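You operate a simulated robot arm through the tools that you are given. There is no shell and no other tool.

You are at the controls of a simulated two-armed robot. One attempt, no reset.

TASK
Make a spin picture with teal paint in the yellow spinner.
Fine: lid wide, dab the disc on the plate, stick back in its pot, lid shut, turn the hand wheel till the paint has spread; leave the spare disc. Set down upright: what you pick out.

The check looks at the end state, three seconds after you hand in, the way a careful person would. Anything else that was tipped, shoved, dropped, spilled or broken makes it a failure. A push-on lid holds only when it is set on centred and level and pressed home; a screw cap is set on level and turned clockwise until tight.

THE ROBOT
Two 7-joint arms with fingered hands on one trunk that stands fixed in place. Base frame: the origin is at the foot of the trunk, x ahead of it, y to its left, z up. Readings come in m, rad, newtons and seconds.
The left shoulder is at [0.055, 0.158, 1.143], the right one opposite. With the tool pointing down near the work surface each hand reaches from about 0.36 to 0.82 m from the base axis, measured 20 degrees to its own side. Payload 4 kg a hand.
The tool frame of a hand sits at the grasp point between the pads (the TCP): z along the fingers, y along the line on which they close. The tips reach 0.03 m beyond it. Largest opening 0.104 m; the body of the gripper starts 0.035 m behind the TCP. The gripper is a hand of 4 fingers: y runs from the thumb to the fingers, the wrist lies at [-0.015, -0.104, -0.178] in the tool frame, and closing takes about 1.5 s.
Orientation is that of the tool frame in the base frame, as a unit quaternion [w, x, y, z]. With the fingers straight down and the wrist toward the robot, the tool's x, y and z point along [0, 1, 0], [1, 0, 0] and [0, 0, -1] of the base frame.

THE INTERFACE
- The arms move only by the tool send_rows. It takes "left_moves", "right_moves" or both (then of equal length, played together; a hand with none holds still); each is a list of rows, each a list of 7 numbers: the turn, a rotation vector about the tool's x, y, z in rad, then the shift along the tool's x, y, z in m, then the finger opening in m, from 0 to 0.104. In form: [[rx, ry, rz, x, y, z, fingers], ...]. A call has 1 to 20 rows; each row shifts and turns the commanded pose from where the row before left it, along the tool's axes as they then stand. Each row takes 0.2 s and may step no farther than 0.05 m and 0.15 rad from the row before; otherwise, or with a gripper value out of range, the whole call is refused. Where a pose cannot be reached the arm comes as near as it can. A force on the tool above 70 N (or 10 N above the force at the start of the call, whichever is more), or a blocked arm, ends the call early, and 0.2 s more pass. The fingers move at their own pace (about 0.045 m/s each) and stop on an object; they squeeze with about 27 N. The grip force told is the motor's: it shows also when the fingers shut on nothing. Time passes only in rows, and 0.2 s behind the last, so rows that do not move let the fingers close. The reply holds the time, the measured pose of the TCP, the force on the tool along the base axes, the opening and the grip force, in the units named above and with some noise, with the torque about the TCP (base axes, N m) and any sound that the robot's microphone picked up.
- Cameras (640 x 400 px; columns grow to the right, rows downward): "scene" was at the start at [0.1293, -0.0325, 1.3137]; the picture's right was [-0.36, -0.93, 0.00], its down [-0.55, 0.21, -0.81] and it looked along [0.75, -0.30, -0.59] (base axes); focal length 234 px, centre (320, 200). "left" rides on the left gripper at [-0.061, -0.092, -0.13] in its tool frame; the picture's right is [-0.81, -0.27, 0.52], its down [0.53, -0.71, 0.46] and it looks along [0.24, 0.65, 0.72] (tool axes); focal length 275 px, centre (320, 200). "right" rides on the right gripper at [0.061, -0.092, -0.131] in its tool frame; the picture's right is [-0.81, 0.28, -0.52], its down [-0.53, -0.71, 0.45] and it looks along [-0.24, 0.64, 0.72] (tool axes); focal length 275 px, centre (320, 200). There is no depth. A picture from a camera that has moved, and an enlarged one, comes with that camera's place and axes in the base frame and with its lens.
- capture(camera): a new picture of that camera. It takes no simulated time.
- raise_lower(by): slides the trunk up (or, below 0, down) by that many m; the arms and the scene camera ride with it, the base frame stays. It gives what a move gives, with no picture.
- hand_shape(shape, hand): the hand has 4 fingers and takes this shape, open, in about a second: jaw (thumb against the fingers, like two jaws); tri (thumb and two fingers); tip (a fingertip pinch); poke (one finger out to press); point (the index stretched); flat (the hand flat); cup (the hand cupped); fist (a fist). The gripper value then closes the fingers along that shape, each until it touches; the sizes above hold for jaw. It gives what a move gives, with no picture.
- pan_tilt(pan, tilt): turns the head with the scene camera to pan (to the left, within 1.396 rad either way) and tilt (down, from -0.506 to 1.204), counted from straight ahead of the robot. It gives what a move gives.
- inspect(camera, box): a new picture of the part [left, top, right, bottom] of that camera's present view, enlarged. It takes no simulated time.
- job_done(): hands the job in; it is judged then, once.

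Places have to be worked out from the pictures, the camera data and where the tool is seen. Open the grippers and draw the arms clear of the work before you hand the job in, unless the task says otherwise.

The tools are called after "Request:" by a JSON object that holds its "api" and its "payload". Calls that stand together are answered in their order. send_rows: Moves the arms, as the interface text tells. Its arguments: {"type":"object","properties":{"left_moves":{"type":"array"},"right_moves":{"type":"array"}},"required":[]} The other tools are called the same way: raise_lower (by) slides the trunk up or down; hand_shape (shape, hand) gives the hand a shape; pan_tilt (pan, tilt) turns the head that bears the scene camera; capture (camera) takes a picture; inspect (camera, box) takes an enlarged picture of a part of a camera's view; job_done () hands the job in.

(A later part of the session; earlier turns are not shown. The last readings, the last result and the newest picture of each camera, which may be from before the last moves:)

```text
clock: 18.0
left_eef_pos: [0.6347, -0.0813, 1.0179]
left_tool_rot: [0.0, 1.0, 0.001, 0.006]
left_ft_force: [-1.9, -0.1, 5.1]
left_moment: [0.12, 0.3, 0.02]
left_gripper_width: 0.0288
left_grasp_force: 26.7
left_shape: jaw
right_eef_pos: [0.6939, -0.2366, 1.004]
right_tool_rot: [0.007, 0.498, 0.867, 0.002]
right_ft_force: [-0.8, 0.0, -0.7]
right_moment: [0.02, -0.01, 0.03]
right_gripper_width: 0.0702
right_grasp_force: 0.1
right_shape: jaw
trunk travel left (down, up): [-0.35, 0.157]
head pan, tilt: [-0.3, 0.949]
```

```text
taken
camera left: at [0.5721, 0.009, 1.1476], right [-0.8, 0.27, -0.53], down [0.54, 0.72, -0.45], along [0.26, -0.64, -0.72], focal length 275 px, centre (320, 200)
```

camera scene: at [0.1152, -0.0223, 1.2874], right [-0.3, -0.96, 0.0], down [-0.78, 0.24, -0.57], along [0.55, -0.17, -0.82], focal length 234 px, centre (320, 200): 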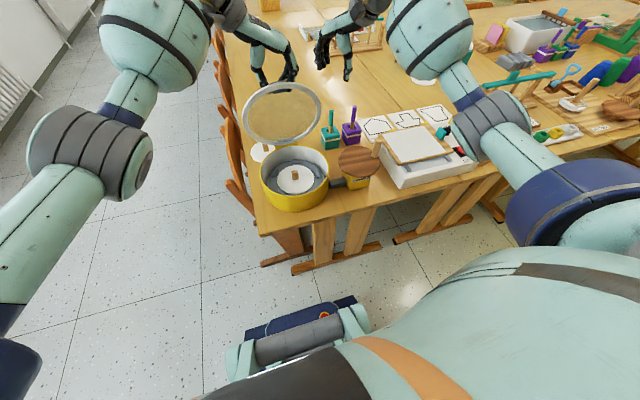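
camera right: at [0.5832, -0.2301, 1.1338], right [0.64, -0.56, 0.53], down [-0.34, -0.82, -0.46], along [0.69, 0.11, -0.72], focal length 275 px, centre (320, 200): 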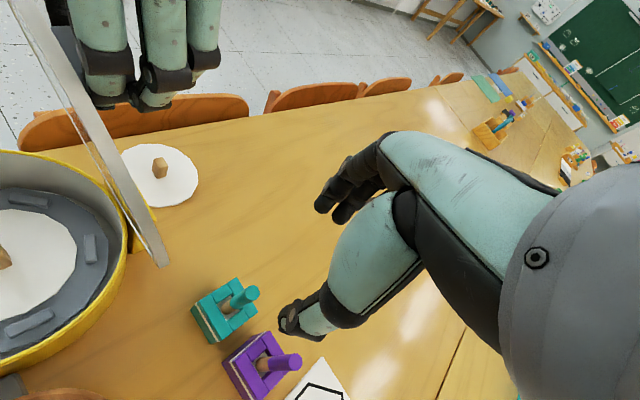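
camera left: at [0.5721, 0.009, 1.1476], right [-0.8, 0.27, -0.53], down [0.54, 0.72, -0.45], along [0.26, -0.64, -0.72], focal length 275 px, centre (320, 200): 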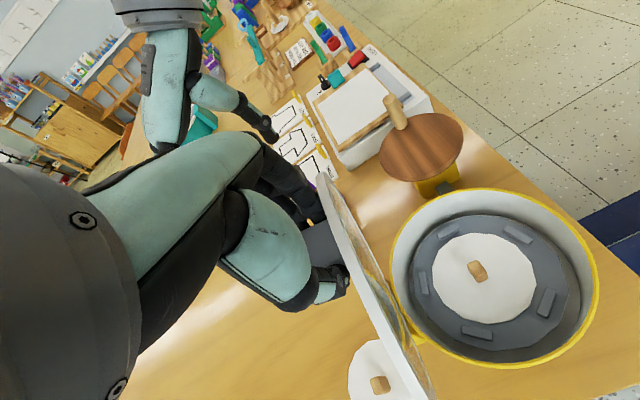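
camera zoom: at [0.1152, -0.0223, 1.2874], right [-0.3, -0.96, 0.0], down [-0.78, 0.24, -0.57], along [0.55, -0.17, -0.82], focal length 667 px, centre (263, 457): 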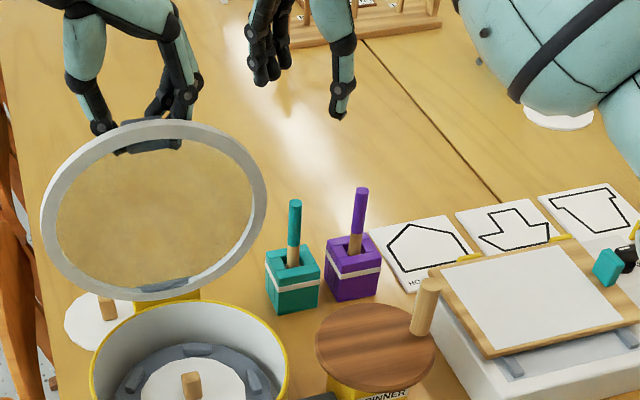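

Both hands are clear of each other. I lower the right hand until its tips are just above the stick's top and check the alignment.

Request:
{"api": "send_rows", "payload": {"right_moves": [[0, 0, 0, 0, 0, 0.035, 0.07], [0, 0, 0, 0, 0, 0.035, 0.07], [0, 0, 0, 0, 0, 0.025, 0.07], [0, 0, 0, 0, 0, 0, 0.07], [0, 0, 0, 0, 0, 0, 0.07]]}}

Request:
{"api": "inspect", "payload": {"camera": "scene", "box": [290, 70, 402, 160]}}

Request:
{"api": "capture", "payload": {"camera": "right"}}

Request:
{"api": "inspect", "payload": {"camera": "right", "box": [180, 120, 420, 320]}}

Request:
{"api": "capture", "payload": {"camera": "left"}}

```text
clock: 19.2
left_eef_pos: [0.635, -0.0809, 1.019]
left_tool_rot: [0.0, 1.0, 0.002, 0.006]
left_ft_force: [-1.5, -0.4, 5.5]
left_moment: [0.15, 0.35, 0.02]
left_gripper_width: 0.0291
left_grasp_force: 26.7
left_shape: jaw
right_eef_pos: [0.6962, -0.2403, 0.9081]
right_tool_rot: [0.006, 0.499, 0.867, 0.002]
right_ft_force: [0.8, -0.1, 0.5]
right_moment: [-0.02, -0.01, -0.05]
right_gripper_width: 0.0702
right_grasp_force: 0.1
right_shape: jaw
trunk travel left (down, up): [-0.35, 0.157]
head pan, tilt: [-0.3, 0.949]
```

```text
4.44 times, centred on (346, 115) of scene
camera zoom: at [0.116, -0.0219, 1.2874], right [-0.3, -0.96, 0.0], down [-0.78, 0.24, -0.57], along [0.55, -0.17, -0.82], focal length 1038 px, centre (204, 578)
```

zoom: 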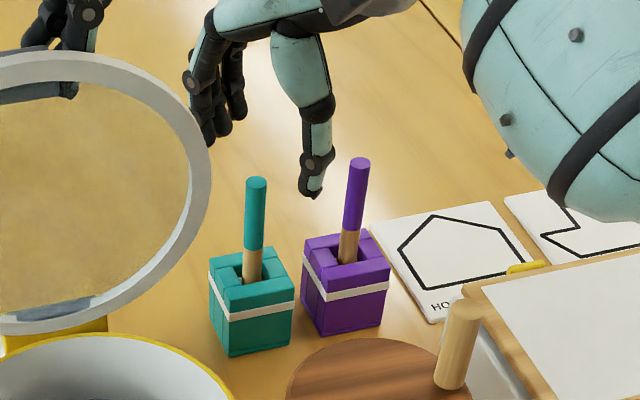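

```text
taken
camera right: at [0.5852, -0.2329, 1.037], right [0.64, -0.56, 0.53], down [-0.34, -0.82, -0.46], along [0.69, 0.11, -0.72], focal length 275 px, centre (320, 200)
```

right: 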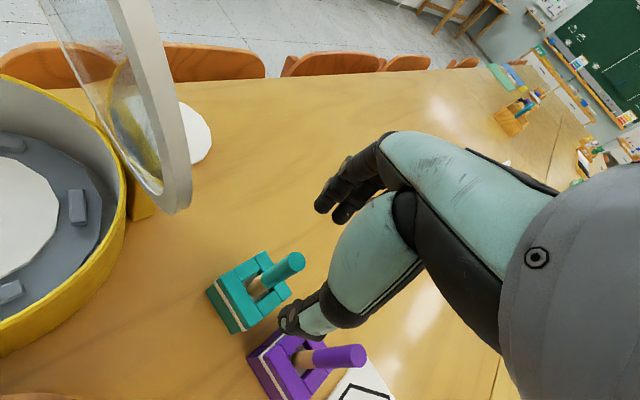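

```text
2.00 times, centred on (300, 220) of right
camera zoom: at [0.5852, -0.2329, 1.037], right [0.64, -0.56, 0.53], down [-0.34, -0.82, -0.46], along [0.69, 0.11, -0.72], focal length 551 px, centre (360, 160)
```

zoom: 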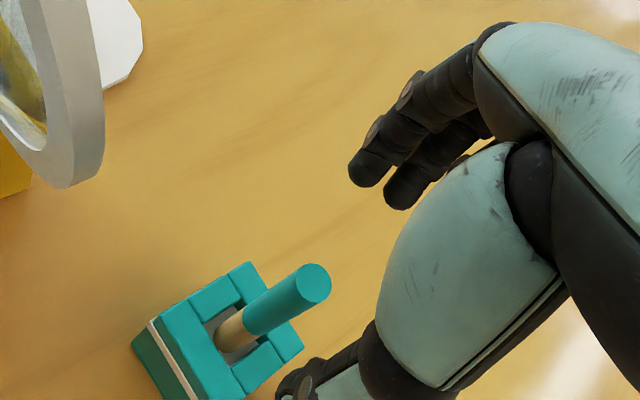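

```text
taken
camera left: at [0.5728, 0.0092, 1.1475], right [-0.81, 0.27, -0.53], down [0.54, 0.72, -0.45], along [0.25, -0.64, -0.72], focal length 275 px, centre (320, 200)
```

left: 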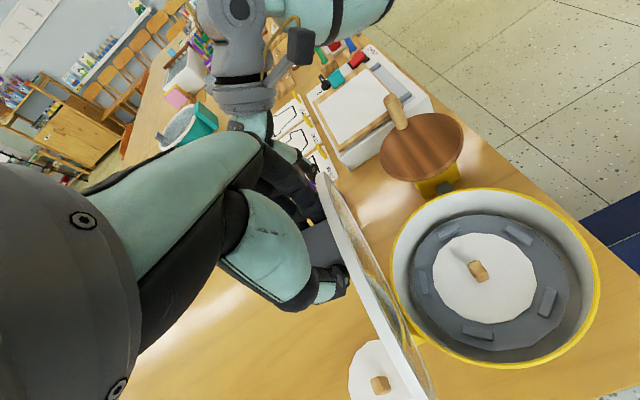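

The pinch centre is within about 2–3 mm of the stick in both views. I nudge 3 mm, lower to TCP z≈0.845 and close gently on the stick.

Request:
{"api": "send_rows", "payload": {"right_moves": [[0, 0, 0, 0.003, 0.0005, 0.02, 0.07], [0, 0, 0, 0, 0, 0.025, 0.07], [0, 0, 0, 0, 0, 0.018, 0.07], [0, 0, 0, 0, 0, 0, 0.07], [0, 0, 0, 0, 0, 0, 0.07]]}}

Request:
{"api": "inspect", "payload": {"camera": "scene", "box": [290, 70, 402, 160]}}

Request:
{"api": "inspect", "payload": {"camera": "right", "box": [180, 120, 420, 320]}}

```text
clock: 20.4
left_eef_pos: [0.636, -0.0816, 1.0184]
left_tool_rot: [0.0, 1.0, 0.002, 0.006]
left_ft_force: [-2.1, 0.6, 3.9]
left_moment: [0.13, 0.31, -0.01]
left_gripper_width: 0.0289
left_grasp_force: 26.7
left_shape: jaw
right_eef_pos: [0.6961, -0.2376, 0.842]
right_tool_rot: [0.005, 0.498, 0.867, 0.002]
right_ft_force: [-0.2, 0.0, -0.3]
right_moment: [-0.01, -0.04, 0.01]
right_gripper_width: 0.0702
right_grasp_force: 0.1
right_shape: jaw
trunk travel left (down, up): [-0.35, 0.157]
head pan, tilt: [-0.3, 0.949]
```

```text
4.44 times, centred on (346, 115) of scene
camera zoom: at [0.1161, -0.0219, 1.2874], right [-0.3, -0.96, 0.0], down [-0.78, 0.24, -0.57], along [0.55, -0.17, -0.82], focal length 1038 px, centre (204, 578)
```

zoom: 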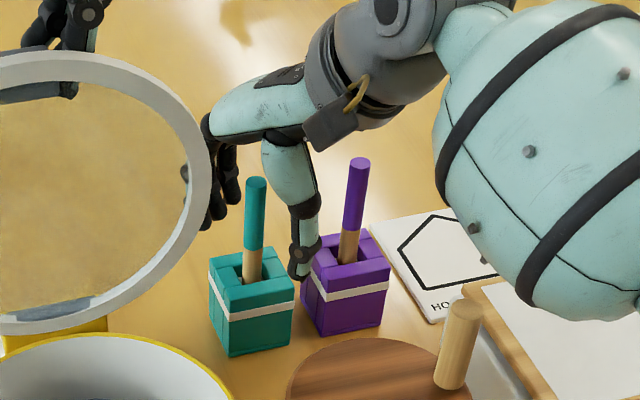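

```text
2.00 times, centred on (300, 220) of right
camera zoom: at [0.5842, -0.2304, 0.9714], right [0.64, -0.56, 0.53], down [-0.34, -0.82, -0.46], along [0.69, 0.11, -0.72], focal length 551 px, centre (360, 160)
```

zoom: 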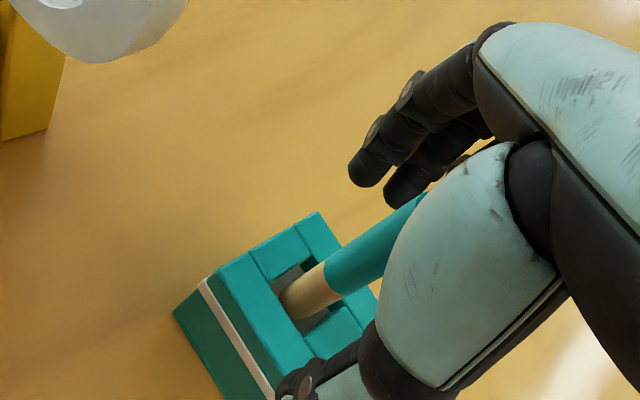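

The stick stands right on the thumb–index line. I close the right hand on it.

Request:
{"api": "send_rows", "payload": {"right_moves": [[0, 0, 0, 0, 0, 0, 0.05], [0, 0, 0, 0, 0, 0, 0.035], [0, 0, 0, 0, 0, 0, 0.025], [0, 0, 0, 0, 0, 0, 0.015], [0, 0, 0, 0, 0, 0, 0.005], [0, 0, 0, 0, 0, 0, 0.0], [0, 0, 0, 0, 0, 0, 0.0]]}}

Request:
{"api": "inspect", "payload": {"camera": "scene", "box": [290, 70, 402, 160]}}

Request:
{"api": "inspect", "payload": {"camera": "right", "box": [180, 120, 420, 320]}}

```text
clock: 22.0
left_eef_pos: [0.6338, -0.0824, 1.0182]
left_tool_rot: [-0.001, 1.0, 0.002, 0.006]
left_ft_force: [-1.8, -1.0, 4.5]
left_moment: [0.12, 0.35, -0.01]
left_gripper_width: 0.0291
left_grasp_force: 27.5
left_shape: jaw
right_eef_pos: [0.6951, -0.2368, 0.8428]
right_tool_rot: [0.005, 0.498, 0.867, 0.002]
right_ft_force: [0.8, -0.4, 0.4]
right_moment: [0.03, 0.03, 0.0]
right_gripper_width: 0.0009
right_grasp_force: 26.6
right_shape: jaw
trunk travel left (down, up): [-0.35, 0.157]
head pan, tilt: [-0.3, 0.949]
```

```text
4.44 times, centred on (346, 115) of scene
camera zoom: at [0.1161, -0.0219, 1.2873], right [-0.3, -0.96, 0.0], down [-0.78, 0.24, -0.57], along [0.55, -0.17, -0.82], focal length 1038 px, centre (204, 578)
```

zoom: 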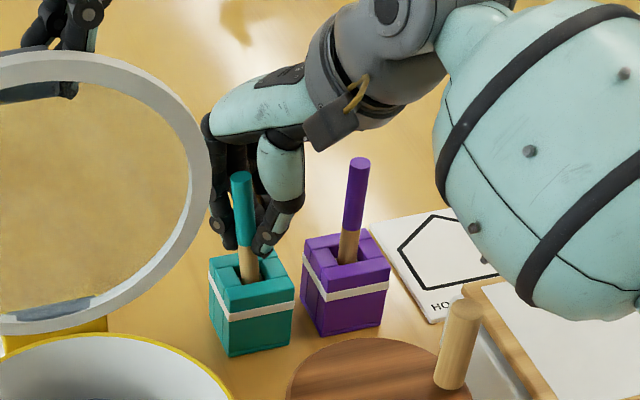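

```text
2.00 times, centred on (300, 220) of right
camera zoom: at [0.5842, -0.2305, 0.9714], right [0.64, -0.56, 0.53], down [-0.34, -0.82, -0.46], along [0.69, 0.11, -0.72], focal length 551 px, centre (360, 160)
```

zoom: 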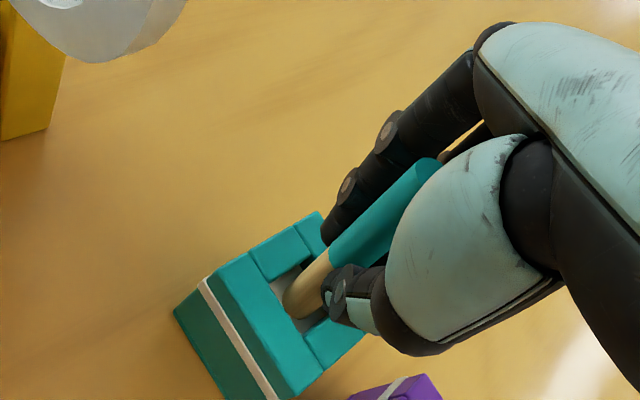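

The opening reads ~1 mm and the stick has been pushed aside toward the index side, so the pinch missed its middle. I open again to let the stick fall back upright and look.

Request:
{"api": "send_rows", "payload": {"right_moves": [[0, 0, 0, 0, 0, 0, 0.015], [0, 0, 0, 0, 0, 0, 0.035], [0, 0, 0, 0, 0, 0, 0.06], [0, 0, 0, 0, 0, 0, 0.07], [0, 0, 0, 0, 0, 0, 0.07], [0, 0, 0, 0, 0, 0, 0.07]]}}

Request:
{"api": "inspect", "payload": {"camera": "scene", "box": [290, 70, 402, 160]}}

Request:
{"api": "inspect", "payload": {"camera": "right", "box": [180, 120, 420, 320]}}

```text
clock: 23.4
left_eef_pos: [0.6344, -0.0819, 1.0182]
left_tool_rot: [0.0, 1.0, 0.002, 0.006]
left_ft_force: [-2.3, 0.9, 4.6]
left_moment: [0.14, 0.32, 0.02]
left_gripper_width: 0.0292
left_grasp_force: 27.2
left_shape: jaw
right_eef_pos: [0.6958, -0.237, 0.8427]
right_tool_rot: [0.005, 0.498, 0.867, 0.002]
right_ft_force: [0.2, 0.6, -0.1]
right_moment: [0.02, 0.04, -0.02]
right_gripper_width: 0.0697
right_grasp_force: 0.1
right_shape: jaw
trunk travel left (down, up): [-0.35, 0.157]
head pan, tilt: [-0.3, 0.949]
```

```text
4.44 times, centred on (346, 115) of scene
camera zoom: at [0.1161, -0.0219, 1.2874], right [-0.3, -0.96, 0.0], down [-0.78, 0.24, -0.57], along [0.55, -0.17, -0.82], focal length 1038 px, centre (204, 578)
```

zoom: 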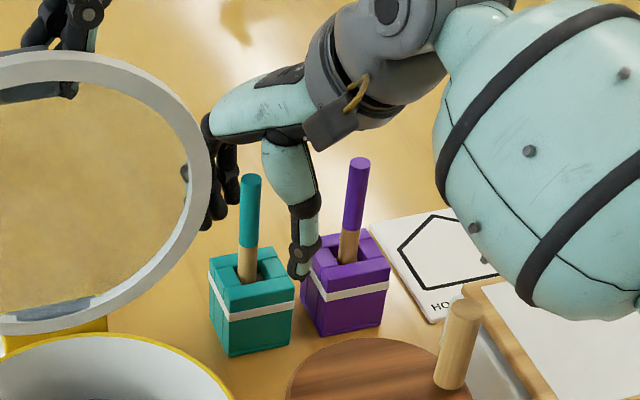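

```text
2.00 times, centred on (300, 220) of right
camera zoom: at [0.5842, -0.2305, 0.9715], right [0.64, -0.56, 0.53], down [-0.34, -0.82, -0.46], along [0.69, 0.11, -0.72], focal length 551 px, centre (360, 160)
```

zoom: 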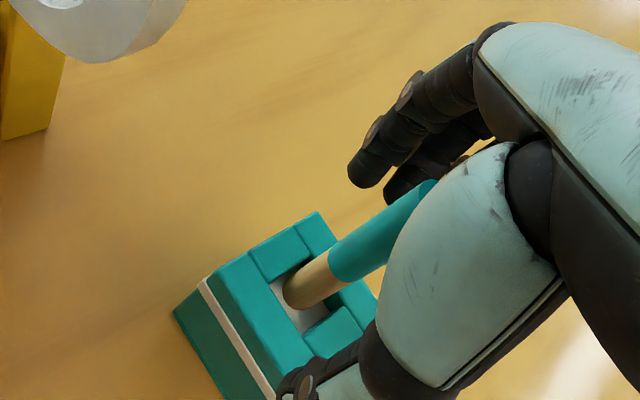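

The stick stays nearly upright. Comparing pictures, the closing hand drove the stick's top about 1 cm along the thumb→finger direction and hardly sideways. I shift the hand 8 mm back along its closing axis and close again.

Request:
{"api": "send_rows", "payload": {"right_moves": [[0, 0, 0, 0, -0.008, 0, 0.07], [0, 0, 0, 0, 0, 0, 0.05], [0, 0, 0, 0, 0, 0, 0.035], [0, 0, 0, 0, 0, 0, 0.025], [0, 0, 0, 0, 0, 0, 0.018], [0, 0, 0, 0, 0, 0, 0.012], [0, 0, 0, 0, 0, 0, 0.01], [0, 0, 0, 0, 0, 0, 0.01]]}}

Request:
{"api": "inspect", "payload": {"camera": "scene", "box": [310, 80, 382, 140]}}

Request:
{"api": "inspect", "payload": {"camera": "right", "box": [180, 120, 420, 320]}}

```text
clock: 25.2
left_eef_pos: [0.6336, -0.0807, 1.0196]
left_tool_rot: [0.0, 1.0, 0.001, 0.007]
left_ft_force: [-2.0, -0.2, 3.7]
left_moment: [0.1, 0.29, -0.03]
left_gripper_width: 0.029
left_grasp_force: 26.8
left_shape: jaw
right_eef_pos: [0.6899, -0.2423, 0.8409]
right_tool_rot: [0.005, 0.499, 0.866, 0.003]
right_ft_force: [0.3, 1.0, -0.5]
right_moment: [0.02, 0.02, 0.0]
right_gripper_width: 0.0029
right_grasp_force: 26.9
right_shape: jaw
trunk travel left (down, up): [-0.35, 0.157]
head pan, tilt: [-0.3, 0.949]
```

```text
6.67 times, centred on (346, 110) of scene
camera zoom: at [0.1161, -0.0219, 1.2873], right [-0.3, -0.96, 0.0], down [-0.78, 0.24, -0.57], along [0.55, -0.17, -0.82], focal length 1557 px, centre (147, 800)
```

zoom: 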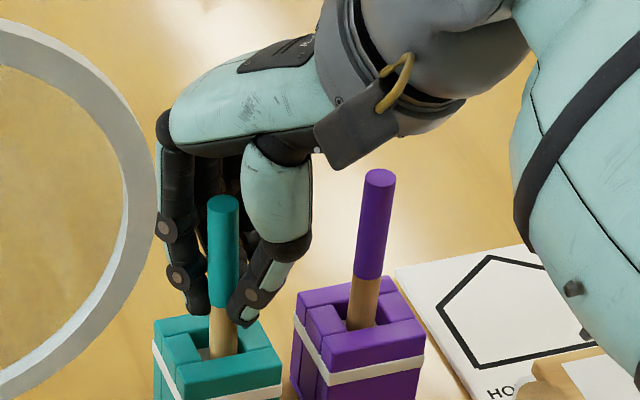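

```text
2.00 times, centred on (300, 220) of right
camera zoom: at [0.5772, -0.235, 0.9715], right [0.64, -0.56, 0.53], down [-0.34, -0.82, -0.46], along [0.69, 0.11, -0.72], focal length 551 px, centre (360, 160)
```

zoom: 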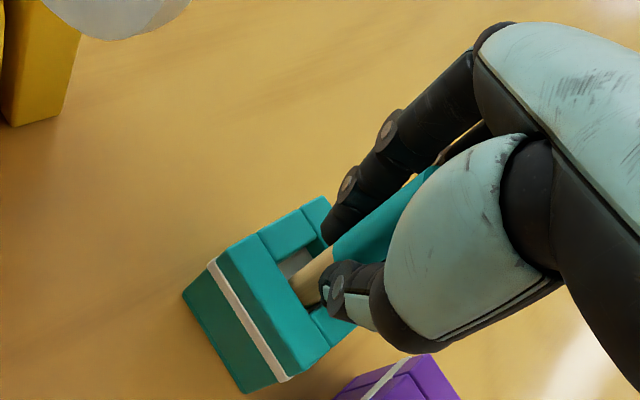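

Force is 27 N at a commanded 10 mm opening, so the stick is really pinched, and it stands upright between thumb and index. I lift 3 cm and check that it comes along.

Request:
{"api": "send_rows", "payload": {"right_moves": [[0, 0, 0, 0, 0, 0, 0.0], [0, 0, 0, 0, 0, -0.01, 0.0], [0, 0, 0, 0, 0, -0.01, 0.0], [0, 0, 0, 0, 0, -0.01, 0.0], [0, 0, 0, 0, 0, 0, 0.0]]}}

Request:
{"api": "inspect", "payload": {"camera": "scene", "box": [310, 80, 382, 140]}}

Request:
{"api": "inspect", "payload": {"camera": "right", "box": [180, 120, 420, 320]}}

```text
clock: 26.4
left_eef_pos: [0.6351, -0.0814, 1.0188]
left_tool_rot: [-0.001, 1.0, 0.002, 0.006]
left_ft_force: [-1.9, 0.1, 4.6]
left_moment: [0.11, 0.3, -0.01]
left_gripper_width: 0.0291
left_grasp_force: 27.2
left_shape: jaw
right_eef_pos: [0.69, -0.24, 0.8728]
right_tool_rot: [0.005, 0.499, 0.867, 0.002]
right_ft_force: [0.0, -0.4, -0.7]
right_moment: [0.02, 0.02, -0.01]
right_gripper_width: 0.0025
right_grasp_force: 27.2
right_shape: jaw
trunk travel left (down, up): [-0.35, 0.157]
head pan, tilt: [-0.3, 0.949]
```

```text
6.67 times, centred on (346, 110) of scene
camera zoom: at [0.1161, -0.0219, 1.2873], right [-0.3, -0.96, 0.0], down [-0.78, 0.24, -0.57], along [0.55, -0.17, -0.82], focal length 1557 px, centre (147, 800)
```

zoom: 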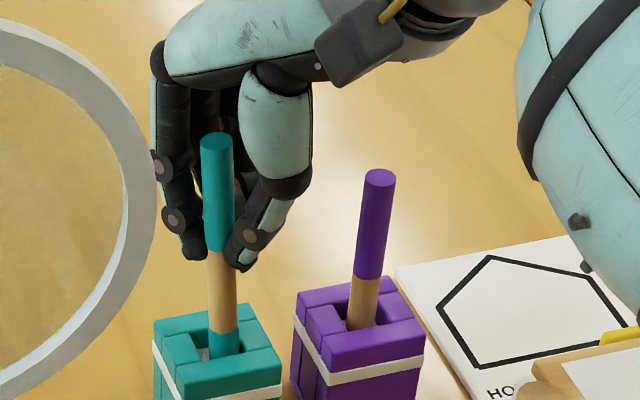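

```text
2.00 times, centred on (300, 220) of right
camera zoom: at [0.5781, -0.2325, 1.002], right [0.64, -0.56, 0.53], down [-0.34, -0.82, -0.46], along [0.69, 0.11, -0.72], focal length 551 px, centre (360, 160)
```

zoom: 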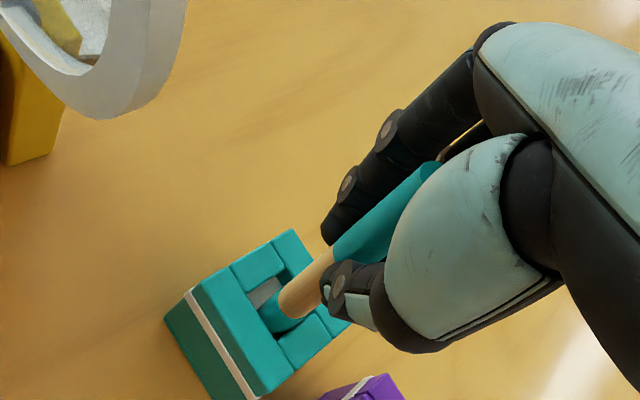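

The stick came up vertical, with paint on its lower end. I lift it clear to z≈0.98 and view its length.

Request:
{"api": "send_rows", "payload": {"right_moves": [[0, 0, 0, 0, 0, -0.02, 0.0], [0, 0, 0, 0, 0, -0.03, 0.0], [0, 0, 0, 0, 0, -0.03, 0.0], [0, 0, 0, 0, 0, -0.03, 0.0], [0, 0, 0, 0, 0, 0, 0.0]]}}

Request:
{"api": "inspect", "payload": {"camera": "scene", "box": [300, 40, 396, 140]}}

Request:
{"api": "inspect", "payload": {"camera": "right", "box": [140, 120, 420, 360]}}

```text
clock: 27.6
left_eef_pos: [0.635, -0.0807, 1.0186]
left_tool_rot: [0.0, 1.0, 0.002, 0.006]
left_ft_force: [-2.3, 0.5, 5.0]
left_moment: [0.15, 0.33, 0.0]
left_gripper_width: 0.029
left_grasp_force: 26.7
left_shape: jaw
right_eef_pos: [0.6878, -0.2402, 0.9816]
right_tool_rot: [0.006, 0.499, 0.867, 0.001]
right_ft_force: [0.5, -0.5, 0.1]
right_moment: [0.01, 0.03, -0.01]
right_gripper_width: 0.0026
right_grasp_force: 27.2
right_shape: jaw
trunk travel left (down, up): [-0.35, 0.157]
head pan, tilt: [-0.3, 0.949]
```

```text
4.00 times, centred on (348, 90) of scene
camera zoom: at [0.1162, -0.0219, 1.2873], right [-0.3, -0.96, 0.0], down [-0.78, 0.24, -0.57], along [0.55, -0.17, -0.82], focal length 934 px, centre (208, 640)
```

zoom: 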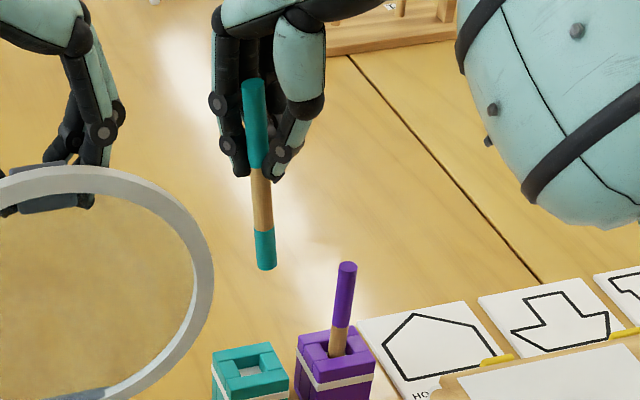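

```text
1.67 times, centred on (280, 240) of right
camera zoom: at [0.5766, -0.2322, 1.112], right [0.64, -0.56, 0.53], down [-0.34, -0.82, -0.46], along [0.69, 0.11, -0.72], focal length 459 px, centre (387, 133)
```

zoom: 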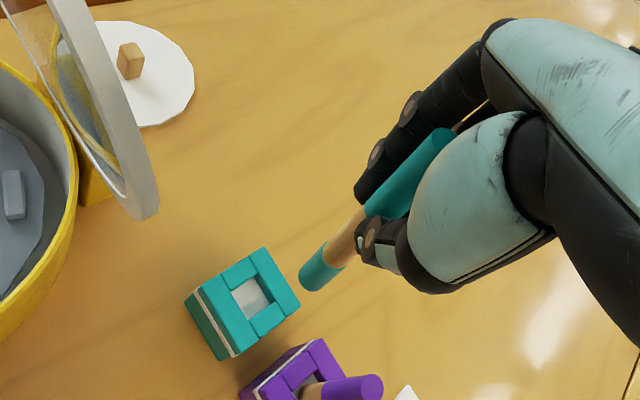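

The stick hangs free: about 130 mm long, bottom ~98 mm below the TCP, tilted ~0.13 rad with its bottom toward -y. I rotate the hand to make it vertical, then carry it back toward me and over the near-right part of the disc, staying high.

Request:
{"api": "send_rows", "payload": {"right_moves": [[-0.065, 0.1126, 0, 0, 0, 0, 0.0], [0, 0, 0, 0.02, -0.0346, 0, 0.0], [0, 0, 0, 0.02, -0.0346, 0, 0.0], [0, 0, 0, 0.02, -0.0346, 0, 0.0], [0, 0, 0, 0.02, -0.0346, 0, 0.0], [0, 0, 0, 0, 0, 0, 0.0]]}}

Request:
{"api": "inspect", "payload": {"camera": "scene", "box": [240, 40, 420, 200]}}

Request:
{"api": "capture", "payload": {"camera": "right"}}

```text
clock: 29.0
left_eef_pos: [0.6348, -0.0825, 1.0186]
left_tool_rot: [0.0, 1.0, 0.002, 0.006]
left_ft_force: [-1.6, -0.2, 4.8]
left_moment: [0.15, 0.27, -0.05]
left_gripper_width: 0.0289
left_grasp_force: 27.3
left_shape: jaw
right_eef_pos: [0.5297, -0.2407, 0.98]
right_tool_rot: [-0.028, 0.497, 0.865, 0.058]
right_ft_force: [0.0, -0.2, 0.2]
right_moment: [0.02, 0.02, -0.02]
right_gripper_width: 0.0026
right_grasp_force: 26.6
right_shape: jaw
trunk travel left (down, up): [-0.35, 0.157]
head pan, tilt: [-0.3, 0.949]
```

```text
2.50 times, centred on (330, 120) of scene
camera zoom: at [0.1168, -0.0217, 1.2873], right [-0.3, -0.96, 0.0], down [-0.78, 0.24, -0.57], along [0.55, -0.17, -0.82], focal length 584 px, centre (295, 400)
```

zoom: 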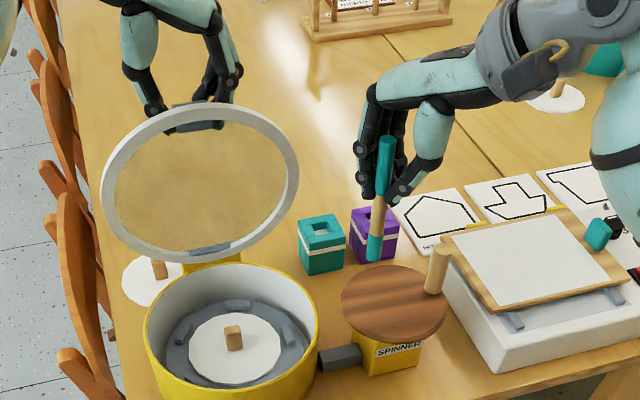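

```text
taken
camera right: at [0.4187, -0.2503, 1.1092], right [0.64, -0.62, 0.45], down [-0.34, -0.75, -0.56], along [0.69, 0.2, -0.7], focal length 275 px, centre (320, 200)
```

right: 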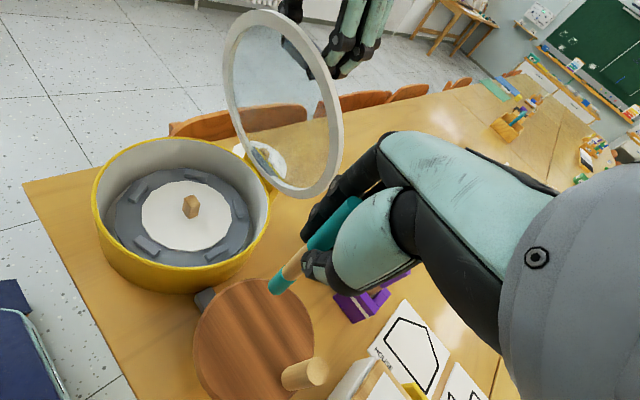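

The stick now looks vertical and is above the wheel at z_bottom≈0.88. I move it left over the tub, at the same height.

Request:
{"api": "send_rows", "payload": {"right_moves": [[0, 0, 0, 0.0349, 0.0202, 0.0053, 0.0], [0, 0, 0, 0.0349, 0.0202, 0.0053, 0.0], [0, 0, 0, 0.0349, 0.0202, 0.0053, 0.0], [0, 0, 0, 0, 0, 0, 0.0], [0, 0, 0, 0, 0, 0, 0.0]]}}

Request:
{"api": "inspect", "payload": {"camera": "scene", "box": [240, 40, 400, 200]}}

Request:
{"api": "capture", "payload": {"camera": "right"}}

Request:
{"api": "capture", "payload": {"camera": "left"}}

```text
clock: 30.2
left_eef_pos: [0.6349, -0.0805, 1.0196]
left_tool_rot: [0.0, 1.0, 0.001, 0.006]
left_ft_force: [-2.2, 1.1, 5.1]
left_moment: [0.09, 0.28, 0.01]
left_gripper_width: 0.029
left_grasp_force: 26.9
left_shape: jaw
right_eef_pos: [0.5285, -0.1158, 0.9813]
right_tool_rot: [-0.027, 0.497, 0.865, 0.058]
right_ft_force: [0.4, 0.7, -0.3]
right_moment: [0.0, 0.0, 0.02]
right_gripper_width: 0.0027
right_grasp_force: 26.4
right_shape: jaw
trunk travel left (down, up): [-0.35, 0.157]
head pan, tilt: [-0.3, 0.949]
```

```text
2.50 times, centred on (320, 120) of scene
camera zoom: at [0.1162, -0.0217, 1.2873], right [-0.3, -0.96, 0.0], down [-0.78, 0.24, -0.57], along [0.55, -0.17, -0.82], focal length 584 px, centre (320, 400)
```

zoom: 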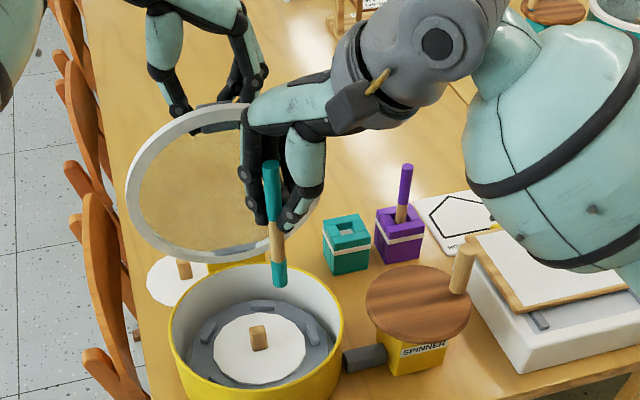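

```text
taken
camera right: at [0.4156, -0.1254, 1.1108], right [0.64, -0.62, 0.45], down [-0.34, -0.75, -0.56], along [0.69, 0.2, -0.7], focal length 275 px, centre (320, 200)
```

right: 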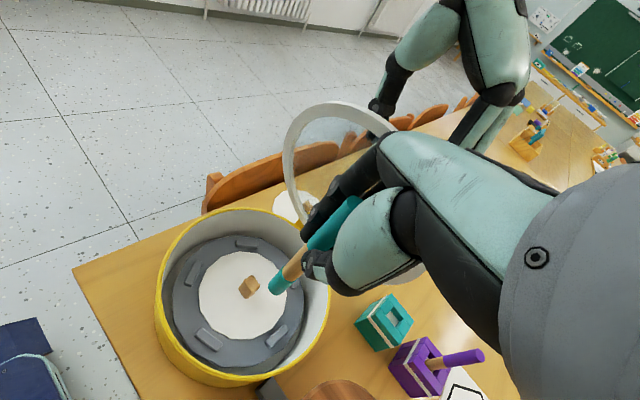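

```text
taken
camera left: at [0.573, 0.0094, 1.1473], right [-0.81, 0.27, -0.53], down [0.54, 0.72, -0.45], along [0.25, -0.64, -0.72], focal length 275 px, centre (320, 200)
```

left: 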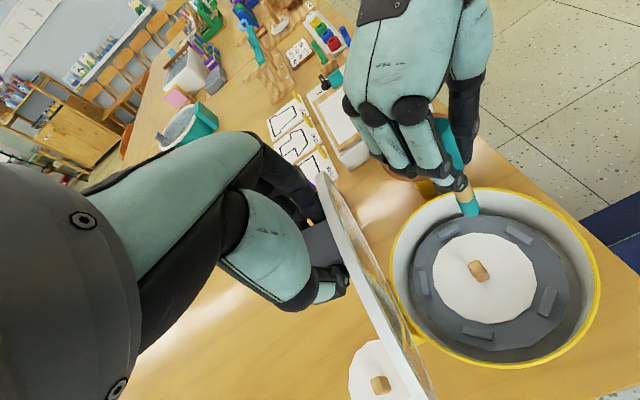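

The stick's bottom is at about [0.532, -0.109], over the near-right part of the disc and clear of the knob. I descend to roughly 15 mm above the paper.

Request:
{"api": "send_rows", "payload": {"right_moves": [[0, 0, 0, -0.0027, -0.00154, 0.02355, 0.0], [0, 0, 0, -0.0027, -0.00154, 0.02355, 0.0], [0, 0, 0, -0.0027, -0.00154, 0.02355, 0.0], [0, 0, 0, -0.0026, -0.0015, 0.0226, 0.0], [0, 0, 0, 0, 0, 0, 0.0], [0, 0, 0, 0, 0, 0, 0.0]]}}

Request:
{"api": "inspect", "payload": {"camera": "scene", "box": [250, 80, 370, 210]}}

Request:
{"api": "inspect", "payload": {"camera": "right", "box": [160, 140, 420, 380]}}

Request:
{"api": "inspect", "payload": {"camera": "left", "box": [360, 140, 620, 380]}}

```text
clock: 31.6
left_eef_pos: [0.6351, -0.0811, 1.0192]
left_tool_rot: [0.0, 1.0, 0.002, 0.006]
left_ft_force: [-1.6, -0.5, 4.4]
left_moment: [0.13, 0.3, 0.0]
left_gripper_width: 0.029
left_grasp_force: 26.8
left_shape: jaw
right_eef_pos: [0.5278, -0.1176, 0.8843]
right_tool_rot: [-0.027, 0.498, 0.865, 0.057]
right_ft_force: [0.5, -0.2, -1.0]
right_moment: [0.03, 0.02, 0.0]
right_gripper_width: 0.0025
right_grasp_force: 27.1
right_shape: jaw
trunk travel left (down, up): [-0.35, 0.157]
head pan, tilt: [-0.3, 0.949]
```

```text
3.08 times, centred on (310, 145) of scene
camera zoom: at [0.1161, -0.0218, 1.2873], right [-0.3, -0.96, 0.0], down [-0.78, 0.24, -0.57], along [0.55, -0.17, -0.82], focal length 719 px, centre (351, 369)
```

zoom: 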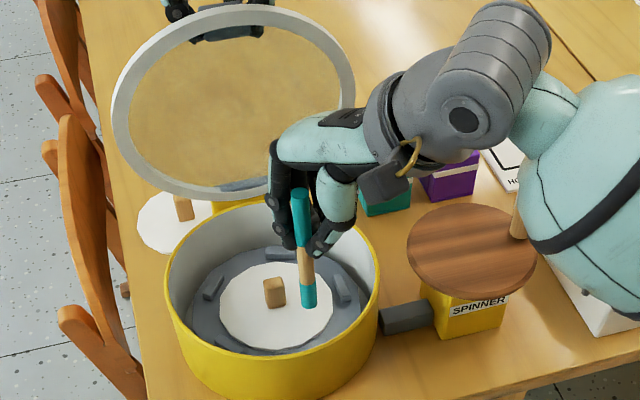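

```text
1.67 times, centred on (290, 260) of right
camera zoom: at [0.4163, -0.1271, 1.0133], right [0.64, -0.62, 0.45], down [-0.34, -0.75, -0.56], along [0.69, 0.2, -0.7], focal length 459 px, centre (370, 100)
```

zoom: 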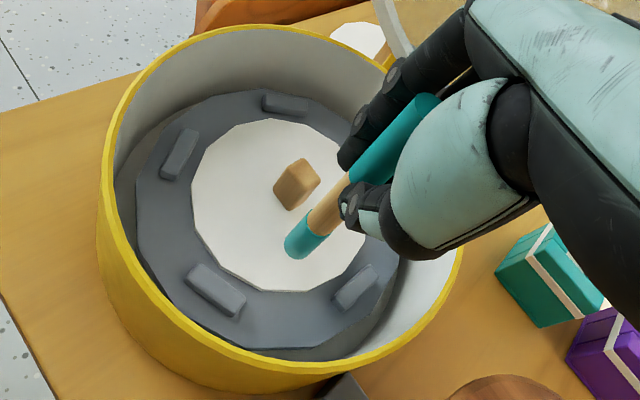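

```text
1.67 times, centred on (490, 260) of left
camera zoom: at [0.5729, 0.0093, 1.1474], right [-0.81, 0.27, -0.53], down [0.54, 0.72, -0.45], along [0.25, -0.64, -0.72], focal length 459 px, centre (37, 100)
```

zoom: 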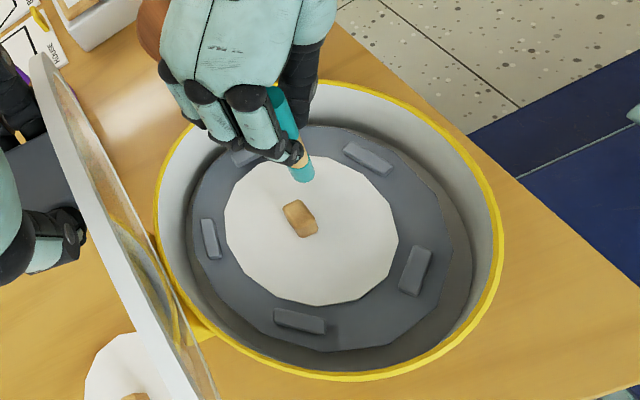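

The tip is about 1.5 cm above the paper, between knob and disc edge. I lower 10 mm and read the force.

Request:
{"api": "send_rows", "payload": {"right_moves": [[0, 0, 0, -0.00037, -0.0002, 0.0033, 0.0], [0, 0, 0, -0.00037, -0.0002, 0.0033, 0.0], [0, 0, 0, -0.00037, -0.0002, 0.0033, 0.0], [0, 0, 0, 0, 0, 0, 0.0]]}}

Request:
{"api": "inspect", "payload": {"camera": "right", "box": [220, 200, 380, 320]}}

```text
clock: 32.6
left_eef_pos: [0.6343, -0.0822, 1.0185]
left_tool_rot: [-0.001, 1.0, 0.002, 0.006]
left_ft_force: [-1.7, 0.8, 3.6]
left_moment: [0.11, 0.27, 0.01]
left_gripper_width: 0.0289
left_grasp_force: 26.6
left_shape: jaw
right_eef_pos: [0.5272, -0.1189, 0.8766]
right_tool_rot: [-0.028, 0.498, 0.865, 0.058]
right_ft_force: [-0.1, 0.0, -0.7]
right_moment: [0.01, -0.01, -0.02]
right_gripper_width: 0.0023
right_grasp_force: 26.8
right_shape: jaw
trunk travel left (down, up): [-0.35, 0.157]
head pan, tilt: [-0.3, 0.949]
```

```text
3.33 times, centred on (300, 260) of right
camera zoom: at [0.4163, -0.1275, 1.0049], right [0.64, -0.62, 0.45], down [-0.34, -0.75, -0.56], along [0.69, 0.2, -0.7], focal length 918 px, centre (387, 0)
```

zoom: 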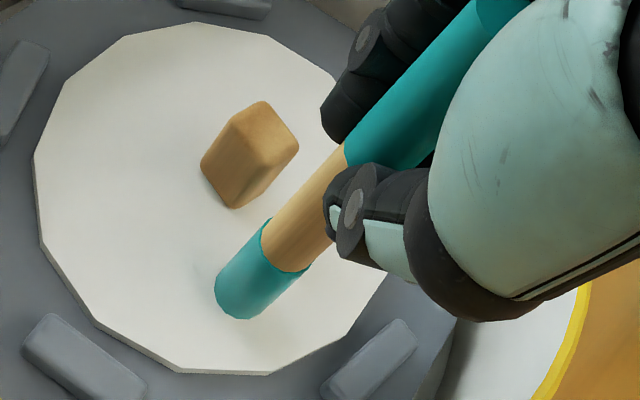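

There is no contact yet. I lower in small steps of 2 mm.

Request:
{"api": "send_rows", "payload": {"right_moves": [[0, 0, 0, -0.0002, -0.0001, 0.002, 0.0], [0, 0, 0, -0.0002, -0.0001, 0.002, 0.0], [0, 0, 0, 0, 0, 0, 0.0]]}}

Request:
{"api": "inspect", "payload": {"camera": "right", "box": [220, 200, 380, 320]}}

```text
clock: 33.4
left_eef_pos: [0.6354, -0.0809, 1.0175]
left_tool_rot: [0.0, 1.0, 0.002, 0.006]
left_ft_force: [-1.1, 0.8, 3.8]
left_moment: [0.14, 0.26, -0.01]
left_gripper_width: 0.0289
left_grasp_force: 26.5
left_shape: jaw
right_eef_pos: [0.5286, -0.1176, 0.873]
right_tool_rot: [-0.028, 0.497, 0.865, 0.057]
right_ft_force: [-0.3, -0.4, 0.7]
right_moment: [-0.04, -0.01, -0.02]
right_gripper_width: 0.0023
right_grasp_force: 27.0
right_shape: jaw
trunk travel left (down, up): [-0.35, 0.157]
head pan, tilt: [-0.3, 0.949]
```

```text
3.33 times, centred on (300, 260) of right
camera zoom: at [0.4175, -0.1278, 1.0019], right [0.64, -0.62, 0.45], down [-0.34, -0.75, -0.56], along [0.69, 0.2, -0.7], focal length 918 px, centre (387, 0)
```

zoom: 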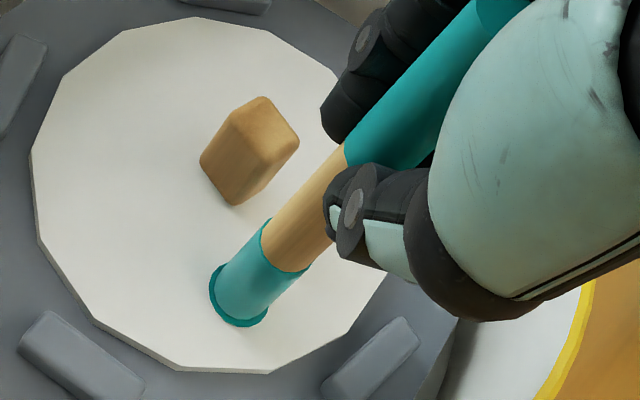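

A teal ring has appeared under the tip, so the dab is being made. I lift 8 mm to see the mark.

Request:
{"api": "send_rows", "payload": {"right_moves": [[0, 0, 0, 0, 0, 0, 0.0], [0, 0, 0, 0.0009, 0.0005, -0.0079, 0.0], [0, 0, 0, 0.0006, 0.0003, -0.005, 0.0], [0, 0, 0, 0, 0, 0, 0.0]]}}

Request:
{"api": "inspect", "payload": {"camera": "right", "box": [220, 200, 380, 320]}}

Request:
{"api": "inspect", "payload": {"camera": "scene", "box": [250, 130, 350, 210]}}

```text
clock: 34.4
left_eef_pos: [0.6361, -0.0821, 1.018]
left_tool_rot: [0.0, 1.0, 0.001, 0.006]
left_ft_force: [-1.2, 1.1, 4.0]
left_moment: [0.12, 0.27, -0.01]
left_gripper_width: 0.0288
left_grasp_force: 26.9
left_shape: jaw
right_eef_pos: [0.5278, -0.1183, 0.8864]
right_tool_rot: [-0.027, 0.497, 0.865, 0.058]
right_ft_force: [0.1, -0.5, 0.0]
right_moment: [-0.02, 0.01, -0.02]
right_gripper_width: 0.0025
right_grasp_force: 27.8
right_shape: jaw
trunk travel left (down, up): [-0.35, 0.157]
head pan, tilt: [-0.3, 0.949]
```

```text
3.33 times, centred on (300, 260) of right
camera zoom: at [0.4162, -0.1278, 1.0152], right [0.64, -0.62, 0.45], down [-0.34, -0.75, -0.56], along [0.69, 0.2, -0.7], focal length 918 px, centre (387, 0)
```

zoom: 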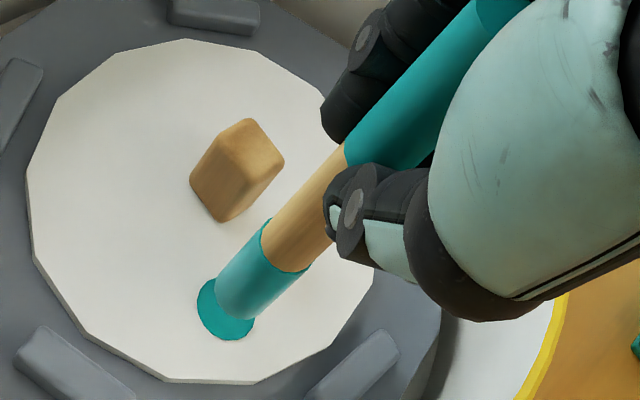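

```text
5.00 times, centred on (300, 170) of scene
camera zoom: at [0.1161, -0.0218, 1.2873], right [-0.3, -0.96, 0.0], down [-0.78, 0.24, -0.57], along [0.55, -0.17, -0.82], focal length 1168 px, centre (420, 350)
```

zoom: 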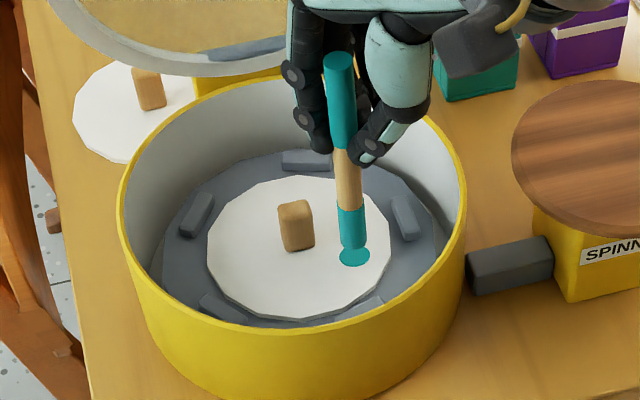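

A clear teal dab is on the paper. I add a second one on the near side of the knob, at about [0.512, -0.082].

Request:
{"api": "send_rows", "payload": {"right_moves": [[0, 0, 0, 0.0165, -0.0008, 0.0018, 0.0], [0, 0, 0, 0.0165, -0.0009, 0.0018, 0.0], [0, 0, 0, 0, 0, 0, 0.0], [0, 0, 0, -0.0006, -0.0003, 0.005, 0.0], [0, 0, 0, -0.0005, -0.0003, 0.004, 0.0], [0, 0, 0, -0.0004, -0.0002, 0.0039, 0.0], [0, 0, 0, 0, 0, 0, 0.0], [0, 0, 0, 0, 0, 0, 0.0]]}}

Request:
{"api": "inspect", "payload": {"camera": "right", "box": [220, 180, 380, 320]}}

Request:
{"api": "inspect", "payload": {"camera": "scene", "box": [250, 130, 350, 210]}}

```text
clock: 36.2
left_eef_pos: [0.6359, -0.0817, 1.0184]
left_tool_rot: [0.0, 1.0, 0.002, 0.006]
left_ft_force: [-2.2, 0.4, 3.7]
left_moment: [0.11, 0.24, -0.01]
left_gripper_width: 0.0287
left_grasp_force: 27.2
left_shape: jaw
right_eef_pos: [0.5081, -0.0883, 0.8721]
right_tool_rot: [-0.027, 0.498, 0.865, 0.058]
right_ft_force: [0.5, -1.0, 0.1]
right_moment: [-0.03, 0.0, 0.02]
right_gripper_width: 0.0026
right_grasp_force: 26.8
right_shape: jaw
trunk travel left (down, up): [-0.35, 0.157]
head pan, tilt: [-0.3, 0.949]
```

```text
2.86 times, centred on (300, 250) of right
camera zoom: at [0.3975, -0.0995, 1.0015], right [0.64, -0.62, 0.45], down [-0.34, -0.75, -0.56], along [0.69, 0.2, -0.7], focal length 786 px, centre (377, 57)
```

zoom: 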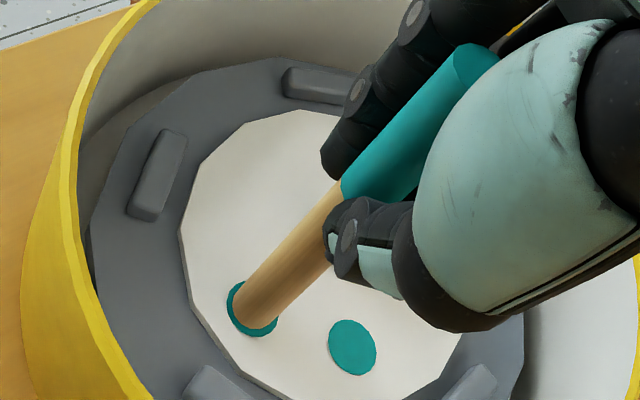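

```text
5.00 times, centred on (300, 170) of scene
camera zoom: at [0.1161, -0.0219, 1.2873], right [-0.3, -0.96, 0.0], down [-0.78, 0.24, -0.57], along [0.55, -0.17, -0.82], focal length 1168 px, centre (420, 350)
```

zoom: 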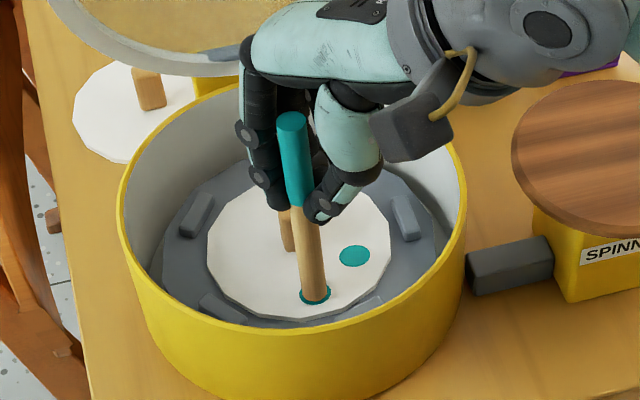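

Two dabs are on the disc and the stick's tip is now bare. I lift straight up, then go right and forward along the same safe path to above the teal pot (hole centre judged at [0.697, -0.2375]).

Request:
{"api": "send_rows", "payload": {"right_moves": [[0, 0, 0, 0.0024, 0.0014, -0.0215, 0.0], [0, 0, 0, 0.0024, 0.0014, -0.0215, 0.0], [0, 0, 0, 0.0024, 0.0014, -0.0215, 0.0], [0, 0, 0, 0.0025, 0.0014, -0.0215, 0.0], [0, 0, 0, 0.0025, 0.0014, -0.0216, 0.0], [0, 0, 0, 0, 0, 0, 0.0], [0, 0, 0, -0.0338, -0.0195, -0.0051, 0.0], [0, 0, 0, -0.0338, -0.0195, -0.0051, 0.0], [0, 0, 0, -0.0338, -0.0195, -0.0051, 0.0], [0, 0, 0, -0.0338, -0.0195, -0.0051, 0.0], [0, 0, 0, 0, 0, 0, 0.0]]}}

Request:
{"api": "inspect", "payload": {"camera": "scene", "box": [240, 40, 420, 200]}}

```text
clock: 38.6
left_eef_pos: [0.6352, -0.0813, 1.0179]
left_tool_rot: [0.0, 1.0, 0.002, 0.006]
left_ft_force: [-0.6, 0.2, 4.8]
left_moment: [0.16, 0.24, -0.05]
left_gripper_width: 0.029
left_grasp_force: 27.1
left_shape: jaw
right_eef_pos: [0.5078, -0.2476, 0.9826]
right_tool_rot: [-0.027, 0.498, 0.865, 0.059]
right_ft_force: [-0.1, 0.2, 0.0]
right_moment: [0.02, 0.0, 0.02]
right_gripper_width: 0.0025
right_grasp_force: 27.7
right_shape: jaw
trunk travel left (down, up): [-0.35, 0.157]
head pan, tilt: [-0.3, 0.949]
```

```text
2.50 times, centred on (330, 120) of scene
camera zoom: at [0.1166, -0.0216, 1.2873], right [-0.3, -0.96, 0.0], down [-0.78, 0.24, -0.57], along [0.55, -0.17, -0.82], focal length 584 px, centre (295, 400)
```

zoom: 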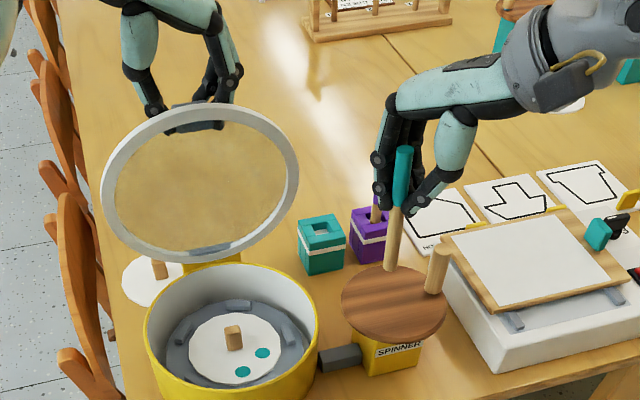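

Two dabs show clearly on the disc. I go forward to above the teal pot at the same height.

Request:
{"api": "send_rows", "payload": {"right_moves": [[0, 0, 0, -0.0187, 0.0324, 0, 0.0], [0, 0, 0, -0.0187, 0.0324, 0, 0.0], [0, 0, 0, -0.0187, 0.0324, 0, 0.0], [0, 0, 0, -0.0187, 0.0324, 0, 0.0], [0, 0, 0, -0.0187, 0.0324, 0, 0.0], [0, 0, 0, 0, 0, 0, 0.0], [0, 0, 0, 0, 0, 0, 0.0]]}}

Request:
{"api": "inspect", "payload": {"camera": "scene", "box": [300, 40, 396, 140]}}

Request:
{"api": "inspect", "payload": {"camera": "right", "box": [140, 120, 420, 360]}}

```text
clock: 40.2
left_eef_pos: [0.636, -0.0811, 1.0182]
left_tool_rot: [0.0, 1.0, 0.002, 0.006]
left_ft_force: [-1.7, 0.1, 5.5]
left_moment: [0.15, 0.24, 0.03]
left_gripper_width: 0.0286
left_grasp_force: 27.2
left_shape: jaw
right_eef_pos: [0.6979, -0.245, 0.9853]
right_tool_rot: [-0.027, 0.498, 0.865, 0.057]
right_ft_force: [-0.1, 0.0, -0.2]
right_moment: [0.0, -0.02, 0.02]
right_gripper_width: 0.0024
right_grasp_force: 26.4
right_shape: jaw
trunk travel left (down, up): [-0.35, 0.157]
head pan, tilt: [-0.3, 0.949]
```

```text
4.00 times, centred on (348, 90) of scene
camera zoom: at [0.1167, -0.0217, 1.2873], right [-0.3, -0.96, 0.0], down [-0.78, 0.24, -0.57], along [0.55, -0.17, -0.82], focal length 934 px, centre (208, 640)
```

zoom: 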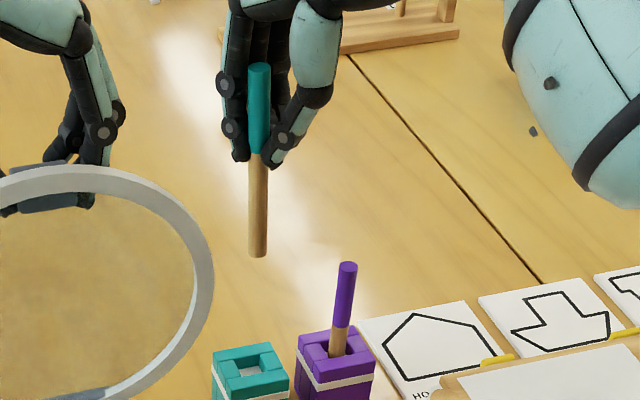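

```text
1.67 times, centred on (280, 240) of right
camera zoom: at [0.5861, -0.2546, 1.1149], right [0.64, -0.62, 0.45], down [-0.34, -0.76, -0.56], along [0.69, 0.2, -0.7], focal length 459 px, centre (387, 133)
```

zoom: 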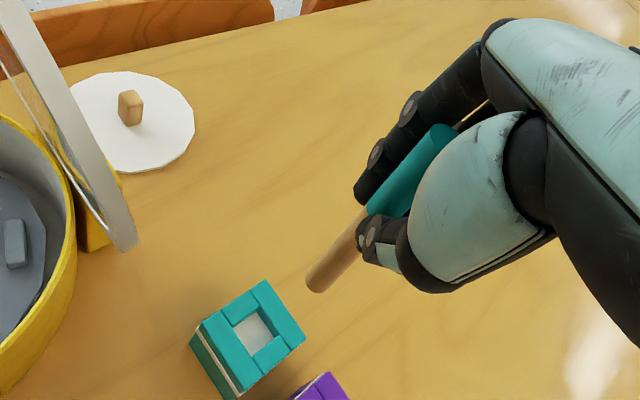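

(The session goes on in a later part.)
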